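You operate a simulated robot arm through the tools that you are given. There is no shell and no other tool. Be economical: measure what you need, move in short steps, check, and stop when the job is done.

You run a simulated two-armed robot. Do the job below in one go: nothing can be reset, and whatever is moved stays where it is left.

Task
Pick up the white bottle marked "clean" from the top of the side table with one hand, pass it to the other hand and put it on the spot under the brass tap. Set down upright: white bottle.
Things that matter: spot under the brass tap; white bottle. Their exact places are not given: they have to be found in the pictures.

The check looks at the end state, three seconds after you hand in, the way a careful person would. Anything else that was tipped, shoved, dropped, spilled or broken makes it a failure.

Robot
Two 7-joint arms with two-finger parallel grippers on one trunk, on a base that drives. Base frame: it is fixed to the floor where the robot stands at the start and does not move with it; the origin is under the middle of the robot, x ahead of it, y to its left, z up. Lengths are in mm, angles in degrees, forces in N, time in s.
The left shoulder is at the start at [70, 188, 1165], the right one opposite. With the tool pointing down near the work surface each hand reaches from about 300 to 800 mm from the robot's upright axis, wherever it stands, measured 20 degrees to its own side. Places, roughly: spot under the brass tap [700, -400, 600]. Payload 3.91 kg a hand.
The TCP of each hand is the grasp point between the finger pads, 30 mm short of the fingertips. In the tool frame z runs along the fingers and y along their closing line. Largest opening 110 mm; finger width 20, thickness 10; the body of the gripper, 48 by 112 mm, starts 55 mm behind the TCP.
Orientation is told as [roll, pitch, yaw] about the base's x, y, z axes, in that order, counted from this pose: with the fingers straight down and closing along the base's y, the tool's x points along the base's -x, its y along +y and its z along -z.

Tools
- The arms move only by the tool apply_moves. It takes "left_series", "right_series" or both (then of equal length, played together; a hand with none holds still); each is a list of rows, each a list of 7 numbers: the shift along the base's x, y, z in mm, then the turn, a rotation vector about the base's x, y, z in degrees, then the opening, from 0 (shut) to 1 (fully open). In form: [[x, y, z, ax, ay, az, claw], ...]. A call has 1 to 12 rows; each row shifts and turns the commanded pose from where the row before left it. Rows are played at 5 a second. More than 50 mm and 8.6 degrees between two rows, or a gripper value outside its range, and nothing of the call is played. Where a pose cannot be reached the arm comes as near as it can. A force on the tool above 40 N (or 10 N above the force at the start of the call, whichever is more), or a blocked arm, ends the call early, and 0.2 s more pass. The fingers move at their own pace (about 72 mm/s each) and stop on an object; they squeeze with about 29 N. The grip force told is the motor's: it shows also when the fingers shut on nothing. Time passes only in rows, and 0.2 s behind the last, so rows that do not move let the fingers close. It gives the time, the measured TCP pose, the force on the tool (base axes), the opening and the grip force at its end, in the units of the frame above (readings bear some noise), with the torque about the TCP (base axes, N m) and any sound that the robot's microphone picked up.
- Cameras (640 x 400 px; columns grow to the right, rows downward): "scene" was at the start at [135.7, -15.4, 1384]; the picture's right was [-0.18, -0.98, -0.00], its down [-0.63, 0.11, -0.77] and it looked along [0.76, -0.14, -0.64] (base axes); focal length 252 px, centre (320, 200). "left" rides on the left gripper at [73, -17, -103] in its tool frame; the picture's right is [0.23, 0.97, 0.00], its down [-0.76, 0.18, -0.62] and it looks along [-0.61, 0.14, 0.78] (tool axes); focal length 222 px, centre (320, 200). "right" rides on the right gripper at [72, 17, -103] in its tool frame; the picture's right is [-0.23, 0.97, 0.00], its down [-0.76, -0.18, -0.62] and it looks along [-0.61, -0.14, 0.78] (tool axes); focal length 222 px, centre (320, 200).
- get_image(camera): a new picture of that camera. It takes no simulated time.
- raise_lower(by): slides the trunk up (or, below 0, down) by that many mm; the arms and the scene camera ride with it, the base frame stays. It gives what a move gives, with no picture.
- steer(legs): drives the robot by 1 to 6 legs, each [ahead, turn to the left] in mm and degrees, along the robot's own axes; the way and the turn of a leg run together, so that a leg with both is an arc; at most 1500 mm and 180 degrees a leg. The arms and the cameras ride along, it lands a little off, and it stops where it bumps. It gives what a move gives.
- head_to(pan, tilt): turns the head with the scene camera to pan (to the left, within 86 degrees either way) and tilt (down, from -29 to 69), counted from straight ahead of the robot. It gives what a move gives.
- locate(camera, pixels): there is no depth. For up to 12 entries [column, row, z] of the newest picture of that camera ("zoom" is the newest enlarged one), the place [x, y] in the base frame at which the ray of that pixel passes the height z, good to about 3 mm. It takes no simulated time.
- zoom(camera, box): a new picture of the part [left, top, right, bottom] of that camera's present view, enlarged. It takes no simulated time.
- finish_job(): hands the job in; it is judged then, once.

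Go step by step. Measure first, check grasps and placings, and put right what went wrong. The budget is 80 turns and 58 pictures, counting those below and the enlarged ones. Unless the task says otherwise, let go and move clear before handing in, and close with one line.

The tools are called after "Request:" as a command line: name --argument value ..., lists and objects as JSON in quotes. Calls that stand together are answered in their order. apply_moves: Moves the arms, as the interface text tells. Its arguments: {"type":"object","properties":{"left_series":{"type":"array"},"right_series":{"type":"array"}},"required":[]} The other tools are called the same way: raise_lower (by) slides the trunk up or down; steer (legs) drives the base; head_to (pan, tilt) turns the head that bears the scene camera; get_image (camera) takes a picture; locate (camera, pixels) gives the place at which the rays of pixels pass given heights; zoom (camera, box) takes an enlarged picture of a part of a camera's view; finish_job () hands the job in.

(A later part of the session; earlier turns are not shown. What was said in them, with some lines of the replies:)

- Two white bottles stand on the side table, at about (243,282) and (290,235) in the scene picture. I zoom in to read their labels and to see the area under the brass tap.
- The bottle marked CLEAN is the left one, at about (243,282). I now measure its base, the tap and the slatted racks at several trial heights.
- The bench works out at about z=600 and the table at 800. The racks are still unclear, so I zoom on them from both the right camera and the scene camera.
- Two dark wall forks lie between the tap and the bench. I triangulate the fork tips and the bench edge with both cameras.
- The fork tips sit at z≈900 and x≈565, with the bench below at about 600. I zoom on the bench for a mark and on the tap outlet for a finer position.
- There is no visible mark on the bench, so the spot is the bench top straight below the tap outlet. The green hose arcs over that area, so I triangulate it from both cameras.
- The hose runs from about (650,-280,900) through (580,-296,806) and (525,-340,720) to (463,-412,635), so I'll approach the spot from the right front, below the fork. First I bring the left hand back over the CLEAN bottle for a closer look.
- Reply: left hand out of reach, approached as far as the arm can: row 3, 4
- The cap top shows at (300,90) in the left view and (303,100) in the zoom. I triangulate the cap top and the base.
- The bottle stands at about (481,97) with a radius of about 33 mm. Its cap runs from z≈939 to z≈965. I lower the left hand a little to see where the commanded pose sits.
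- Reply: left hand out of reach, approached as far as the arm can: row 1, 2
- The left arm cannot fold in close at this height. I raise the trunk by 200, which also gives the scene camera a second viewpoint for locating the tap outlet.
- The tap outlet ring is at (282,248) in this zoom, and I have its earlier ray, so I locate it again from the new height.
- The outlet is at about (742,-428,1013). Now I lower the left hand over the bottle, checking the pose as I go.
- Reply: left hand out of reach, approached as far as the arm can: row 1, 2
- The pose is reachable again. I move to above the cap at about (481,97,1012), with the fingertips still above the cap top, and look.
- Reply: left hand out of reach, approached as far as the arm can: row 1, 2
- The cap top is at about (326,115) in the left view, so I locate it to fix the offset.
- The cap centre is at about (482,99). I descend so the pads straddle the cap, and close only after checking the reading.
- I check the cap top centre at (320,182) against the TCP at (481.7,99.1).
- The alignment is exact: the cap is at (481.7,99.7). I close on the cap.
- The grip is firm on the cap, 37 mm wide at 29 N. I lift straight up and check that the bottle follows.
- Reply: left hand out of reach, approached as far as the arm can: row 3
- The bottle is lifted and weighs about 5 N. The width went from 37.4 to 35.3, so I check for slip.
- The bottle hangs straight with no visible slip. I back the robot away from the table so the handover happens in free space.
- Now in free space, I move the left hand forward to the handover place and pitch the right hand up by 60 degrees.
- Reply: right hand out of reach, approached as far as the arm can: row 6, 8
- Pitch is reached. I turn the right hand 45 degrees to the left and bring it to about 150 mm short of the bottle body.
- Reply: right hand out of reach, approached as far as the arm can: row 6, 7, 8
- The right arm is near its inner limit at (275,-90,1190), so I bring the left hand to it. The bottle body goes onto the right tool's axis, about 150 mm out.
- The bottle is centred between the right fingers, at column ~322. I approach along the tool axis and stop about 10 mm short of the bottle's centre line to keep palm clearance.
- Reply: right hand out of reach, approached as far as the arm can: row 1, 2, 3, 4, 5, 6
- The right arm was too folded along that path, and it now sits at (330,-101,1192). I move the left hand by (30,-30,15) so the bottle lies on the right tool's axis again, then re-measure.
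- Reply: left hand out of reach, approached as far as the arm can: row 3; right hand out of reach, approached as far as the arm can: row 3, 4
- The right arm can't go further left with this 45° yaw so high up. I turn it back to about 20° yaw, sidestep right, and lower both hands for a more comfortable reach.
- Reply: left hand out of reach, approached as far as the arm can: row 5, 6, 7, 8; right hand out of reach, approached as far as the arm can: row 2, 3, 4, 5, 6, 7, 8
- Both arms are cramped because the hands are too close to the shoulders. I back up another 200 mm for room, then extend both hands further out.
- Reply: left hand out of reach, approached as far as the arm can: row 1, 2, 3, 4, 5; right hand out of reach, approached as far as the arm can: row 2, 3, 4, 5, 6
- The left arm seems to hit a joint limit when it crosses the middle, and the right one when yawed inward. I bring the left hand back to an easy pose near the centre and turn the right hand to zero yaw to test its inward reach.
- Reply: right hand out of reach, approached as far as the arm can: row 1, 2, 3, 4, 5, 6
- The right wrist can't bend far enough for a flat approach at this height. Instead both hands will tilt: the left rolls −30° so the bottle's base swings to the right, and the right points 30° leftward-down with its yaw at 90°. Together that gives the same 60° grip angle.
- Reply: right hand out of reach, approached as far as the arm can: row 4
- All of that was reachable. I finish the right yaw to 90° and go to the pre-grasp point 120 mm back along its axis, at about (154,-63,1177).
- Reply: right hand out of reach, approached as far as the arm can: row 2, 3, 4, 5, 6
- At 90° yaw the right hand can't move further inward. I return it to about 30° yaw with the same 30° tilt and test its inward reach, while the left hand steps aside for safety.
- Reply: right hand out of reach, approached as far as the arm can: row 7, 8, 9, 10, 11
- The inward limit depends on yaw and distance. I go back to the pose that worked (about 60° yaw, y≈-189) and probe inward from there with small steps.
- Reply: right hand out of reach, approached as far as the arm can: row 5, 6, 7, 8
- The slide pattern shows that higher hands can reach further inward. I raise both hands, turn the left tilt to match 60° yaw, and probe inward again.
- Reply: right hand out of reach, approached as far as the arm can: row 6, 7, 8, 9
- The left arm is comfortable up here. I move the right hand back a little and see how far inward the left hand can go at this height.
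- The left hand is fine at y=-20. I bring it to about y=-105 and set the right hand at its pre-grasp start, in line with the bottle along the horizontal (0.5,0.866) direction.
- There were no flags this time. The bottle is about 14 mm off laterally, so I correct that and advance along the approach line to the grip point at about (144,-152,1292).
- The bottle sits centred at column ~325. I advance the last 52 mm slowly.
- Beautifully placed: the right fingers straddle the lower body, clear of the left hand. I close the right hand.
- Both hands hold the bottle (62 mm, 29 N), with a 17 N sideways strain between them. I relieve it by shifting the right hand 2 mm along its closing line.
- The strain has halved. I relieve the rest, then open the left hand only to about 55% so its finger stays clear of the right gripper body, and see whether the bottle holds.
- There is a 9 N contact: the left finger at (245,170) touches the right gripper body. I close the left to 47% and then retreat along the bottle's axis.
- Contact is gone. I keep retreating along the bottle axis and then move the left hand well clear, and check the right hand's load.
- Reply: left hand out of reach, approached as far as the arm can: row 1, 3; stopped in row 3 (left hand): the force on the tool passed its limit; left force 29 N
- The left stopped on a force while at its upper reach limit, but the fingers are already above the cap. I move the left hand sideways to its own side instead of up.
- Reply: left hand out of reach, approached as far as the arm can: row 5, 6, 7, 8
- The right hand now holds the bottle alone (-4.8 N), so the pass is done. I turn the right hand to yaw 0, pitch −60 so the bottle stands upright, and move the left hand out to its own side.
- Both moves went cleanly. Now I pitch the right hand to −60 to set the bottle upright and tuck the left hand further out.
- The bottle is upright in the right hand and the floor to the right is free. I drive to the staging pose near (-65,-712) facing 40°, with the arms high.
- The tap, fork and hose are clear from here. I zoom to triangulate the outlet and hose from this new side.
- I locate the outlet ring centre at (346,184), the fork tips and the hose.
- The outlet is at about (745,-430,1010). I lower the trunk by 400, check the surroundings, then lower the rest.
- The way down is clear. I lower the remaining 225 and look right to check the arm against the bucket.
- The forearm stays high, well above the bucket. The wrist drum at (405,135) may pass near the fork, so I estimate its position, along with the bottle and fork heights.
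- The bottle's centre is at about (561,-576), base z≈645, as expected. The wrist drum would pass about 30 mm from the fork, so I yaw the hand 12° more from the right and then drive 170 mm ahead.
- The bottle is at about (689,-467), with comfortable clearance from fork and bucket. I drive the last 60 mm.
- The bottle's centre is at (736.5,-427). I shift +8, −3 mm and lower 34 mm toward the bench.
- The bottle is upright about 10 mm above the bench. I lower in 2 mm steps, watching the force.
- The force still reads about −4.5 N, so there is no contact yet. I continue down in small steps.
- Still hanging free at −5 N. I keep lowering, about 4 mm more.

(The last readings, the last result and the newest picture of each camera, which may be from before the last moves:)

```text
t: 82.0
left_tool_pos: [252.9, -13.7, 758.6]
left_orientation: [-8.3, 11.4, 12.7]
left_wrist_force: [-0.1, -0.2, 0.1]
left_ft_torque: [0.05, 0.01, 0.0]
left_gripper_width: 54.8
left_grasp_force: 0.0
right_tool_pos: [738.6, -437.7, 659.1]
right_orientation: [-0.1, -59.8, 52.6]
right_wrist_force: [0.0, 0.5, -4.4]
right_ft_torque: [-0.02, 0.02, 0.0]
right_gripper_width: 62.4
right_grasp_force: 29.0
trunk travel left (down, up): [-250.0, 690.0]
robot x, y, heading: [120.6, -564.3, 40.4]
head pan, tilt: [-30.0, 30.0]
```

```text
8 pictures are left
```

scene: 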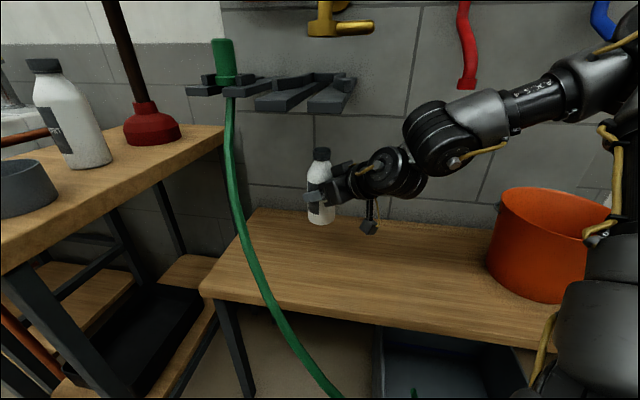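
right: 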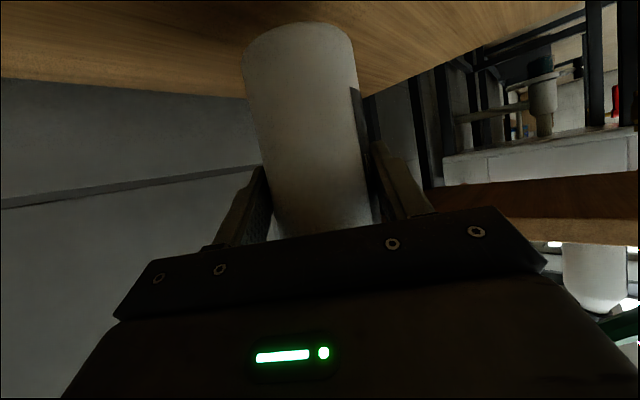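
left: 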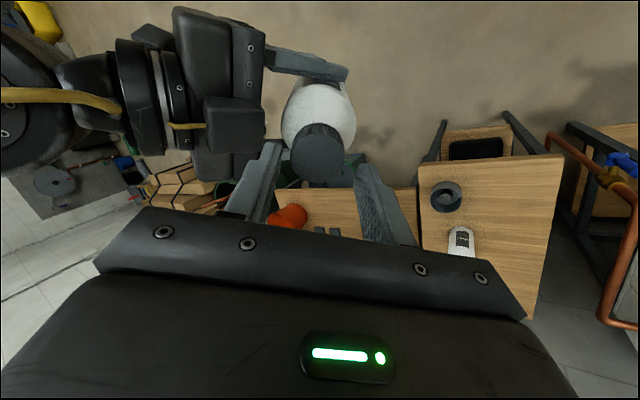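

No contact yet at TCP 659. I measure the base height from the scene camera while continuing gently down.

Request:
apply_moves --right_series '[[0, 0, -1.5, 0, 0, 0, 0], [0, 0, -1.5, 0, 0, 0, 0], [0, 0, 0, 0, 0, 0, 0]]'

Request:
zoom --camera "scene" --box '[280, 170, 400, 260]'

Request:
locate --camera "zoom" --pixels '[[196, 336, 600], [196, 336, 590], [196, 336, 580]]'

```text
t: 82.8
left_tool_pos: [253.9, -15.1, 758.6]
left_orientation: [-8.3, 11.3, 12.6]
left_wrist_force: [1.0, 0.2, 0.0]
left_ft_torque: [0.0, 0.0, 0.0]
left_gripper_width: 55.1
left_grasp_force: 0.1
right_tool_pos: [737.8, -438.4, 656.5]
right_orientation: [0.0, -59.9, 52.6]
right_wrist_force: [1.2, 0.6, -5.1]
right_ft_torque: [-0.03, 0.07, 0.0]
right_gripper_width: 62.8
right_grasp_force: 29.2
trunk travel left (down, up): [-250.0, 690.0]
robot x, y, heading: [120.8, -566.6, 40.7]
head pan, tilt: [-30.0, 30.0]
```

```text
4.44 times, centred on (340, 215) of scene
```

zoom: 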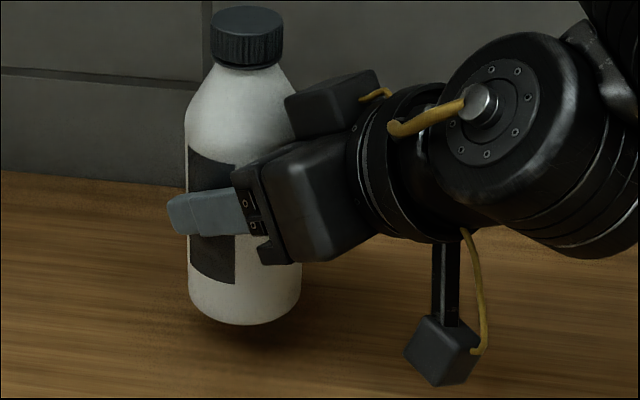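

```text
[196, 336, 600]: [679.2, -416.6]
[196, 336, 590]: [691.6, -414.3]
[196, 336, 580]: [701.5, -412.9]
```

The bottle's bottom is at (242,325) with a faint gap shadow just below, so it still floats slightly. I locate the bottom edge and the shadow.

Request:
locate --camera "zoom" --pixels '[[242, 325, 610], [242, 325, 600], [242, 325, 590], [242, 325, 580], [240, 348, 580], [240, 348, 590], [437, 386, 630], [437, 386, 610]]'

Request:
locate --camera "scene" --pixels '[[257, 208, 600], [257, 208, 580], [257, 208, 570], [201, 285, 600], [201, 285, 580]]'

```text
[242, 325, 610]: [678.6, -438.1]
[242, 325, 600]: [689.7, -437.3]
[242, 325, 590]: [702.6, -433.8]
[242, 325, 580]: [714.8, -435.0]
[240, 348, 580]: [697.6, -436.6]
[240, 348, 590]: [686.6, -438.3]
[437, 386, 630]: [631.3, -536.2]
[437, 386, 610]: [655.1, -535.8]
```

```text
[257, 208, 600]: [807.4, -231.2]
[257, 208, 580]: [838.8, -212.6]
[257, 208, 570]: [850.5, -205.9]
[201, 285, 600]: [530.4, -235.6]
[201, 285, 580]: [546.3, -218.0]
```

The base is at z≈582 and the bench top re-measures at about 575–580, so contact is only millimetres away. I continue in 1 mm steps.

Request:
apply_moves --right_series '[[0, 0, -1, 0, 0, 0, 0], [0, 0, -1, 0, 0, 0, 0], [0, 0, -1, 0, 0, 0, 0], [0, 0, 0, 0, 0, 0, 0]]'

```text
t: 83.8
left_tool_pos: [253.9, -13.9, 758.8]
left_orientation: [-8.3, 11.3, 12.7]
left_wrist_force: [-0.4, -1.2, -0.1]
left_ft_torque: [0.01, -0.02, -0.01]
left_gripper_width: 55.1
left_grasp_force: 0.1
right_tool_pos: [738.1, -438.3, 653.4]
right_orientation: [0.0, -59.7, 52.7]
right_wrist_force: [0.6, -0.7, -5.2]
right_ft_torque: [-0.05, 0.05, 0.01]
right_gripper_width: 62.1
right_grasp_force: 28.5
trunk travel left (down, up): [-250.0, 690.0]
robot x, y, heading: [120.9, -564.9, 40.9]
head pan, tilt: [-30.0, 30.0]
```

Request:
apply_moves --right_series '[[0, 0, -1, 0, 0, 0, 0], [0, 0, -1, 0, 0, 0, 0], [0, 0, -1, 0, 0, 0, 0], [0, 0, -1, 0, 0, 0, 0], [0, 0, 0, 0, 0, 0, 0]]'

```text
t: 85.0
left_tool_pos: [253.5, -14.9, 758.3]
left_orientation: [-8.3, 11.3, 12.7]
left_wrist_force: [0.2, -0.4, -0.7]
left_ft_torque: [0.0, 0.02, -0.02]
left_gripper_width: 54.9
left_grasp_force: 0.0
right_tool_pos: [738.6, -439.2, 649.4]
right_orientation: [0.0, -59.8, 52.6]
right_wrist_force: [-0.3, 0.5, -5.6]
right_ft_torque: [-0.05, 0.02, 0.02]
right_gripper_width: 62.9
right_grasp_force: 29.6
trunk travel left (down, up): [-250.0, 690.0]
robot x, y, heading: [125.1, -562.9, 40.9]
head pan, tilt: [-30.0, 30.0]
```

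Request:
apply_moves --right_series '[[0, 0, -1, 0, 0, 0, 0], [0, 0, -1, 0, 0, 0, 0], [0, 0, -1, 0, 0, 0, 0], [0, 0, -1, 0, 0, 0, 0], [0, 0, 0, 0, 0, 0, 0]]'

Request:
zoom --camera "scene" --box '[290, 200, 390, 260]'

```text
t: 86.2
left_tool_pos: [254.4, -14.4, 758.5]
left_orientation: [-8.3, 11.3, 12.8]
left_wrist_force: [-0.4, 0.6, -0.2]
left_ft_torque: [0.01, 0.0, -0.01]
left_gripper_width: 55.0
left_grasp_force: 0.0
right_tool_pos: [739.1, -438.8, 645.0]
right_orientation: [0.1, -59.8, 52.6]
right_wrist_force: [0.4, 0.9, -5.0]
right_ft_torque: [-0.02, 0.05, -0.01]
right_gripper_width: 62.5
right_grasp_force: 29.2
trunk travel left (down, up): [-250.0, 690.0]
robot x, y, heading: [122.5, -560.3, 40.6]
head pan, tilt: [-30.0, 30.0]
```

```text
6.40 times, centred on (340, 230) of scene
```

zoom: 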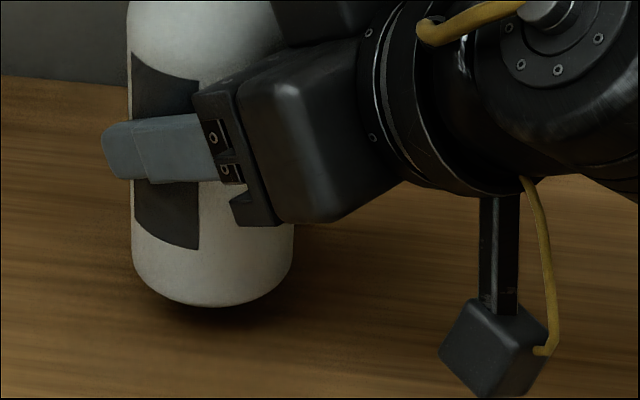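

The shadow under the base has almost closed. I go on in 1 mm steps.

Request:
apply_moves --right_series '[[0, 0, -1, 0, 0, 0, 0], [0, 0, -1, 0, 0, 0, 0], [0, 0, -1, 0, 0, 0, 0], [0, 0, 0, 0, 0, 0, 0]]'

```text
t: 87.2
left_tool_pos: [253.9, -13.7, 759.0]
left_orientation: [-8.2, 11.3, 12.7]
left_wrist_force: [-0.1, -0.1, -0.6]
left_ft_torque: [-0.02, 0.0, 0.0]
left_gripper_width: 55.0
left_grasp_force: 0.1
right_tool_pos: [738.1, -439.7, 642.8]
right_orientation: [0.0, -59.8, 52.6]
right_wrist_force: [0.1, 0.5, -4.5]
right_ft_torque: [-0.03, 0.03, -0.01]
right_gripper_width: 62.5
right_grasp_force: 28.4
trunk travel left (down, up): [-250.0, 690.0]
robot x, y, heading: [119.8, -564.4, 40.7]
head pan, tilt: [-30.0, 30.0]
```

Request:
apply_moves --right_series '[[0, 0, -1, 0, 0, 0, 0], [0, 0, -1, 0, 0, 0, 0], [0, 0, -1, 0, 0, 0, 0], [0, 0, 0, 0, 0, 0, 0]]'

```text
t: 88.2
left_tool_pos: [255.3, -13.5, 759.3]
left_orientation: [-8.4, 11.4, 12.7]
left_wrist_force: [-0.6, 0.5, -0.6]
left_ft_torque: [-0.02, -0.01, 0.03]
left_gripper_width: 54.9
left_grasp_force: 0.0
right_tool_pos: [738.8, -437.8, 639.0]
right_orientation: [0.0, -59.8, 52.6]
right_wrist_force: [-0.4, 0.0, -5.0]
right_ft_torque: [-0.02, 0.04, 0.0]
right_gripper_width: 62.7
right_grasp_force: 28.6
trunk travel left (down, up): [-250.0, 690.0]
robot x, y, heading: [121.9, -564.8, 40.6]
head pan, tilt: [-30.0, 30.0]
```

Request:
apply_moves --right_series '[[0, 0, -1, 0, 0, 0, 0], [0, 0, -1, 0, 0, 0, 0], [0, 0, -1, 0, 0, 0, 0], [0, 0, -1, 0, 0, 0, 0], [0, 0, 0, 0, 0, 0, 0]]'

Request:
zoom --camera "scene" --box '[290, 200, 390, 260]'

```text
t: 89.3
left_tool_pos: [253.4, -12.9, 758.5]
left_orientation: [-8.3, 11.4, 12.7]
left_wrist_force: [1.2, -0.8, 0.2]
left_ft_torque: [0.01, 0.03, -0.02]
left_gripper_width: 54.9
left_grasp_force: 0.1
right_tool_pos: [738.4, -439.3, 635.9]
right_orientation: [0.0, -59.7, 52.6]
right_wrist_force: [0.3, 0.6, -5.0]
right_ft_torque: [-0.08, 0.05, 0.04]
right_gripper_width: 62.5
right_grasp_force: 29.1
trunk travel left (down, up): [-250.0, 690.0]
robot x, y, heading: [121.7, -559.5, 40.5]
head pan, tilt: [-30.0, 30.0]
```

```text
6.40 times, centred on (340, 230) of scene
```

zoom: 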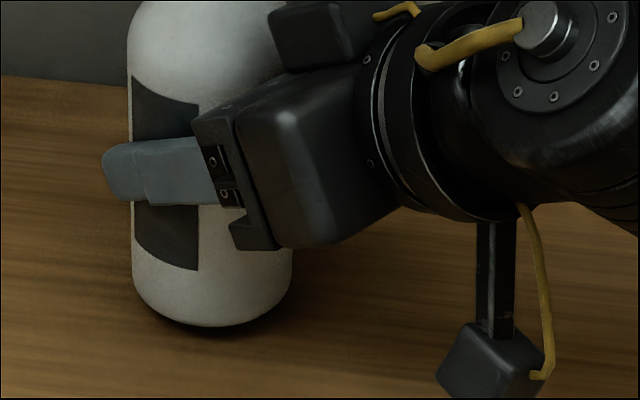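

The gap shadow is nearly gone. I take another few millimetres.

Request:
apply_moves --right_series '[[0, 0, -1, 0, 0, 0, 0], [0, 0, -1, 0, 0, 0, 0], [0, 0, -1, 0, 0, 0, 0], [0, 0, 0, 0, 0, 0, 0]]'

```text
t: 90.3
left_tool_pos: [253.8, -14.3, 758.2]
left_orientation: [-8.3, 11.3, 12.7]
left_wrist_force: [0.1, -0.1, -0.1]
left_ft_torque: [0.03, 0.01, 0.02]
left_gripper_width: 55.2
left_grasp_force: 0.0
right_tool_pos: [738.3, -439.1, 632.8]
right_orientation: [0.1, -59.8, 52.6]
right_wrist_force: [1.3, -0.2, -5.9]
right_ft_torque: [-0.04, 0.06, -0.02]
right_gripper_width: 62.7
right_grasp_force: 28.9
trunk travel left (down, up): [-250.0, 690.0]
robot x, y, heading: [120.4, -565.4, 40.4]
head pan, tilt: [-30.0, 30.0]
```

Request:
apply_moves --right_series '[[0, 0, -1, 0, 0, 0, 0], [0, 0, -1, 0, 0, 0, 0], [0, 0, -1, 0, 0, 0, 0], [0, 0, 0, 0, 0, 0, 0]]'

```text
t: 91.3
left_tool_pos: [253.8, -13.7, 758.4]
left_orientation: [-8.4, 11.2, 12.7]
left_wrist_force: [0.8, 0.5, -0.7]
left_ft_torque: [0.03, 0.02, -0.01]
left_gripper_width: 54.9
left_grasp_force: 0.0
right_tool_pos: [739.0, -438.1, 629.8]
right_orientation: [0.0, -59.8, 52.6]
right_wrist_force: [-0.7, 0.4, -5.8]
right_ft_torque: [-0.07, 0.03, -0.01]
right_gripper_width: 62.5
right_grasp_force: 29.2
trunk travel left (down, up): [-250.0, 690.0]
robot x, y, heading: [118.9, -560.9, 40.3]
head pan, tilt: [-30.0, 30.0]
```

Request:
apply_moves --right_series '[[0, 0, -1, 0, 0, 0, 0], [0, 0, -1, 0, 0, 0, 0], [0, 0, -1, 0, 0, 0, 0], [0, 0, -1, 0, 0, 0, 0], [0, 0, 0, 0, 0, 0, 0]]'

Request:
zoom --camera "scene" --box '[290, 200, 390, 260]'

```text
t: 92.5
left_tool_pos: [253.1, -13.8, 759.8]
left_orientation: [-8.2, 11.1, 12.7]
left_wrist_force: [0.4, -1.2, -0.1]
left_ft_torque: [-0.03, 0.01, -0.03]
left_gripper_width: 54.7
left_grasp_force: 0.1
right_tool_pos: [738.9, -438.0, 627.6]
right_orientation: [0.0, -60.1, 52.5]
right_wrist_force: [1.9, -5.1, 12.2]
right_ft_torque: [-0.61, 0.08, 0.08]
right_gripper_width: 62.5
right_grasp_force: 28.8
trunk travel left (down, up): [-250.0, 690.0]
robot x, y, heading: [120.7, -563.1, 40.5]
head pan, tilt: [-30.0, 30.0]
```

```text
6.40 times, centred on (340, 230) of scene
```

zoom: 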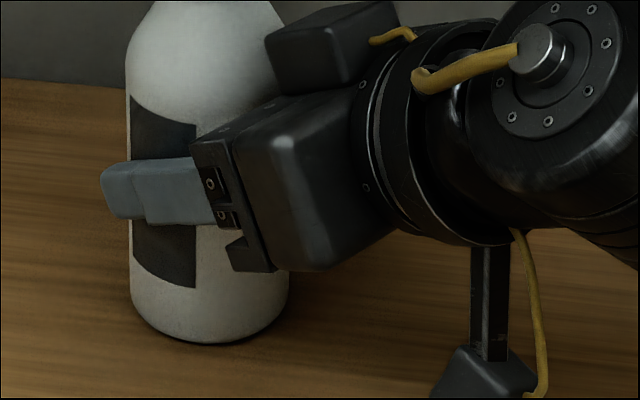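

Contact: the force rose to +12 N and the base meets the bench. I ease up 1 mm and open the fingers gently.

Request:
apply_moves --right_series '[[0, 0, 1.5, 0, 0, 0, 0], [0, 0, 0, 0, 0, 0, 0], [0, 0, 0, 0, 0, 0, 0.62], [0, 0, 0, 0, 0, 0, 0.75], [0, 0, 0, 0, 0, 0, 0.9], [0, 0, 0, 0, 0, 0, 0.9]]'

Request:
get_image --camera "right"

```text
t: 94.0
left_tool_pos: [254.6, -13.7, 760.2]
left_orientation: [-8.2, 11.2, 12.7]
left_wrist_force: [-0.7, -0.3, 0.1]
left_ft_torque: [-0.02, -0.03, -0.01]
left_gripper_width: 55.1
left_grasp_force: 0.0
right_tool_pos: [737.2, -438.4, 626.7]
right_orientation: [-0.1, -59.8, 52.6]
right_wrist_force: [0.8, -1.1, -1.2]
right_ft_torque: [0.02, 0.01, -0.01]
right_gripper_width: 99.2
right_grasp_force: 0.1
trunk travel left (down, up): [-250.0, 690.0]
robot x, y, heading: [119.5, -560.3, 40.7]
head pan, tilt: [-30.0, 30.0]
```

```text
3 pictures are left
```

right: 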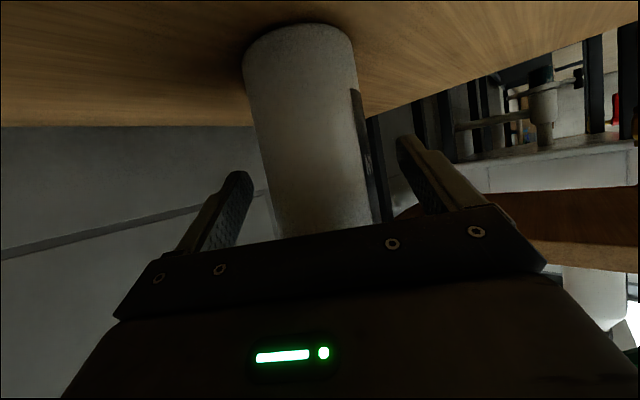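

Released at 99 mm, and the bottle stands free between the fingers. I retreat along the finger azimuth.

Request:
apply_moves --right_series '[[-7.3, -9.5, 2, 0, 0, 0, 0.9], [-7.3, -9.5, 3, 0, 0, 0, 0.9], [-8.5, -11.1, 4, 0, 0, 0, 0.9], [-8.5, -11.1, 4, 0, 0, 0, 0.9], [-8.5, -11.1, 4, 0, 0, 0, 0.9], [-8.5, -11.1, 4, 0, 0, 0, 0.9], [0, 0, 0, 0, 0, 0, 0.9]]'

```text
t: 95.5
left_tool_pos: [252.9, -13.5, 759.8]
left_orientation: [-8.3, 11.2, 12.8]
left_wrist_force: [0.5, 1.0, 0.1]
left_ft_torque: [-0.04, 0.03, 0.0]
left_gripper_width: 54.8
left_grasp_force: 0.1
right_tool_pos: [705.2, -487.5, 645.3]
right_orientation: [0.1, -59.7, 52.7]
right_wrist_force: [-0.6, -0.8, -0.8]
right_ft_torque: [0.03, -0.02, 0.0]
right_gripper_width: 98.9
right_grasp_force: 0.0
right hand out of reach, approached as far as the arm can: row 5, 6
trunk travel left (down, up): [-250.0, 690.0]
robot x, y, heading: [124.2, -562.1, 40.5]
head pan, tilt: [-30.0, 30.0]
```

The fingertips are clear of the bottle. I drive straight back out and check with a picture.

Request:
steer --legs '[[-230, 0]]'

Request:
get_image --camera "scene"

```text
t: 97.3
left_tool_pos: [78.6, -163.2, 758.1]
left_orientation: [-8.2, 11.1, 12.7]
left_wrist_force: [-0.5, 0.0, 0.3]
left_ft_torque: [0.02, -0.01, 0.05]
left_gripper_width: 55.0
left_grasp_force: 0.0
right_tool_pos: [529.4, -638.6, 646.1]
right_orientation: [0.1, -59.9, 52.6]
right_wrist_force: [0.0, 0.3, 0.4]
right_ft_torque: [-0.01, -0.02, 0.02]
right_gripper_width: 99.0
right_grasp_force: 0.0
trunk travel left (down, up): [-250.0, 690.0]
robot x, y, heading: [-57.7, -709.2, 40.7]
head pan, tilt: [-30.0, 30.0]
```

```text
2 pictures are left
```

scene: 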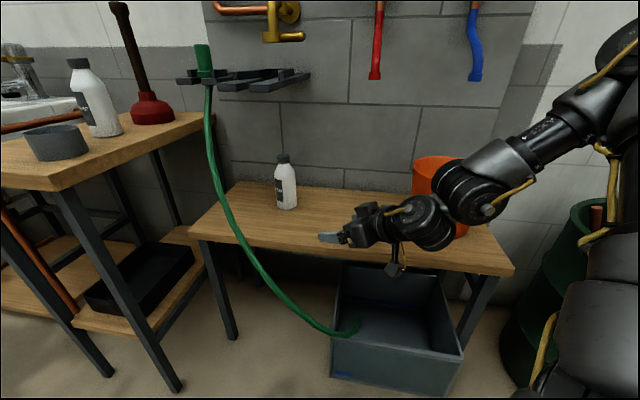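

The bottle stands upright on the bench at (286,190), in line with the tap above it, and nothing else has moved. I check its position once.

Request:
locate --camera "scene" --pixels '[[287, 209, 555], [283, 158, 715]]'

```text
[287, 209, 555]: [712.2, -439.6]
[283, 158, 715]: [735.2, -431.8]
```

The base centre works out at about (744,-432), directly under the outlet at (745,-430). Both hands are clear, so I hand in.

Request:
finish_job

```text
The job is handed in.
```

The white "clean" bottle was picked up with the left hand, passed to the right, and set upright on the bench directly under the brass tap; the last picture showed nothing else disturbed.
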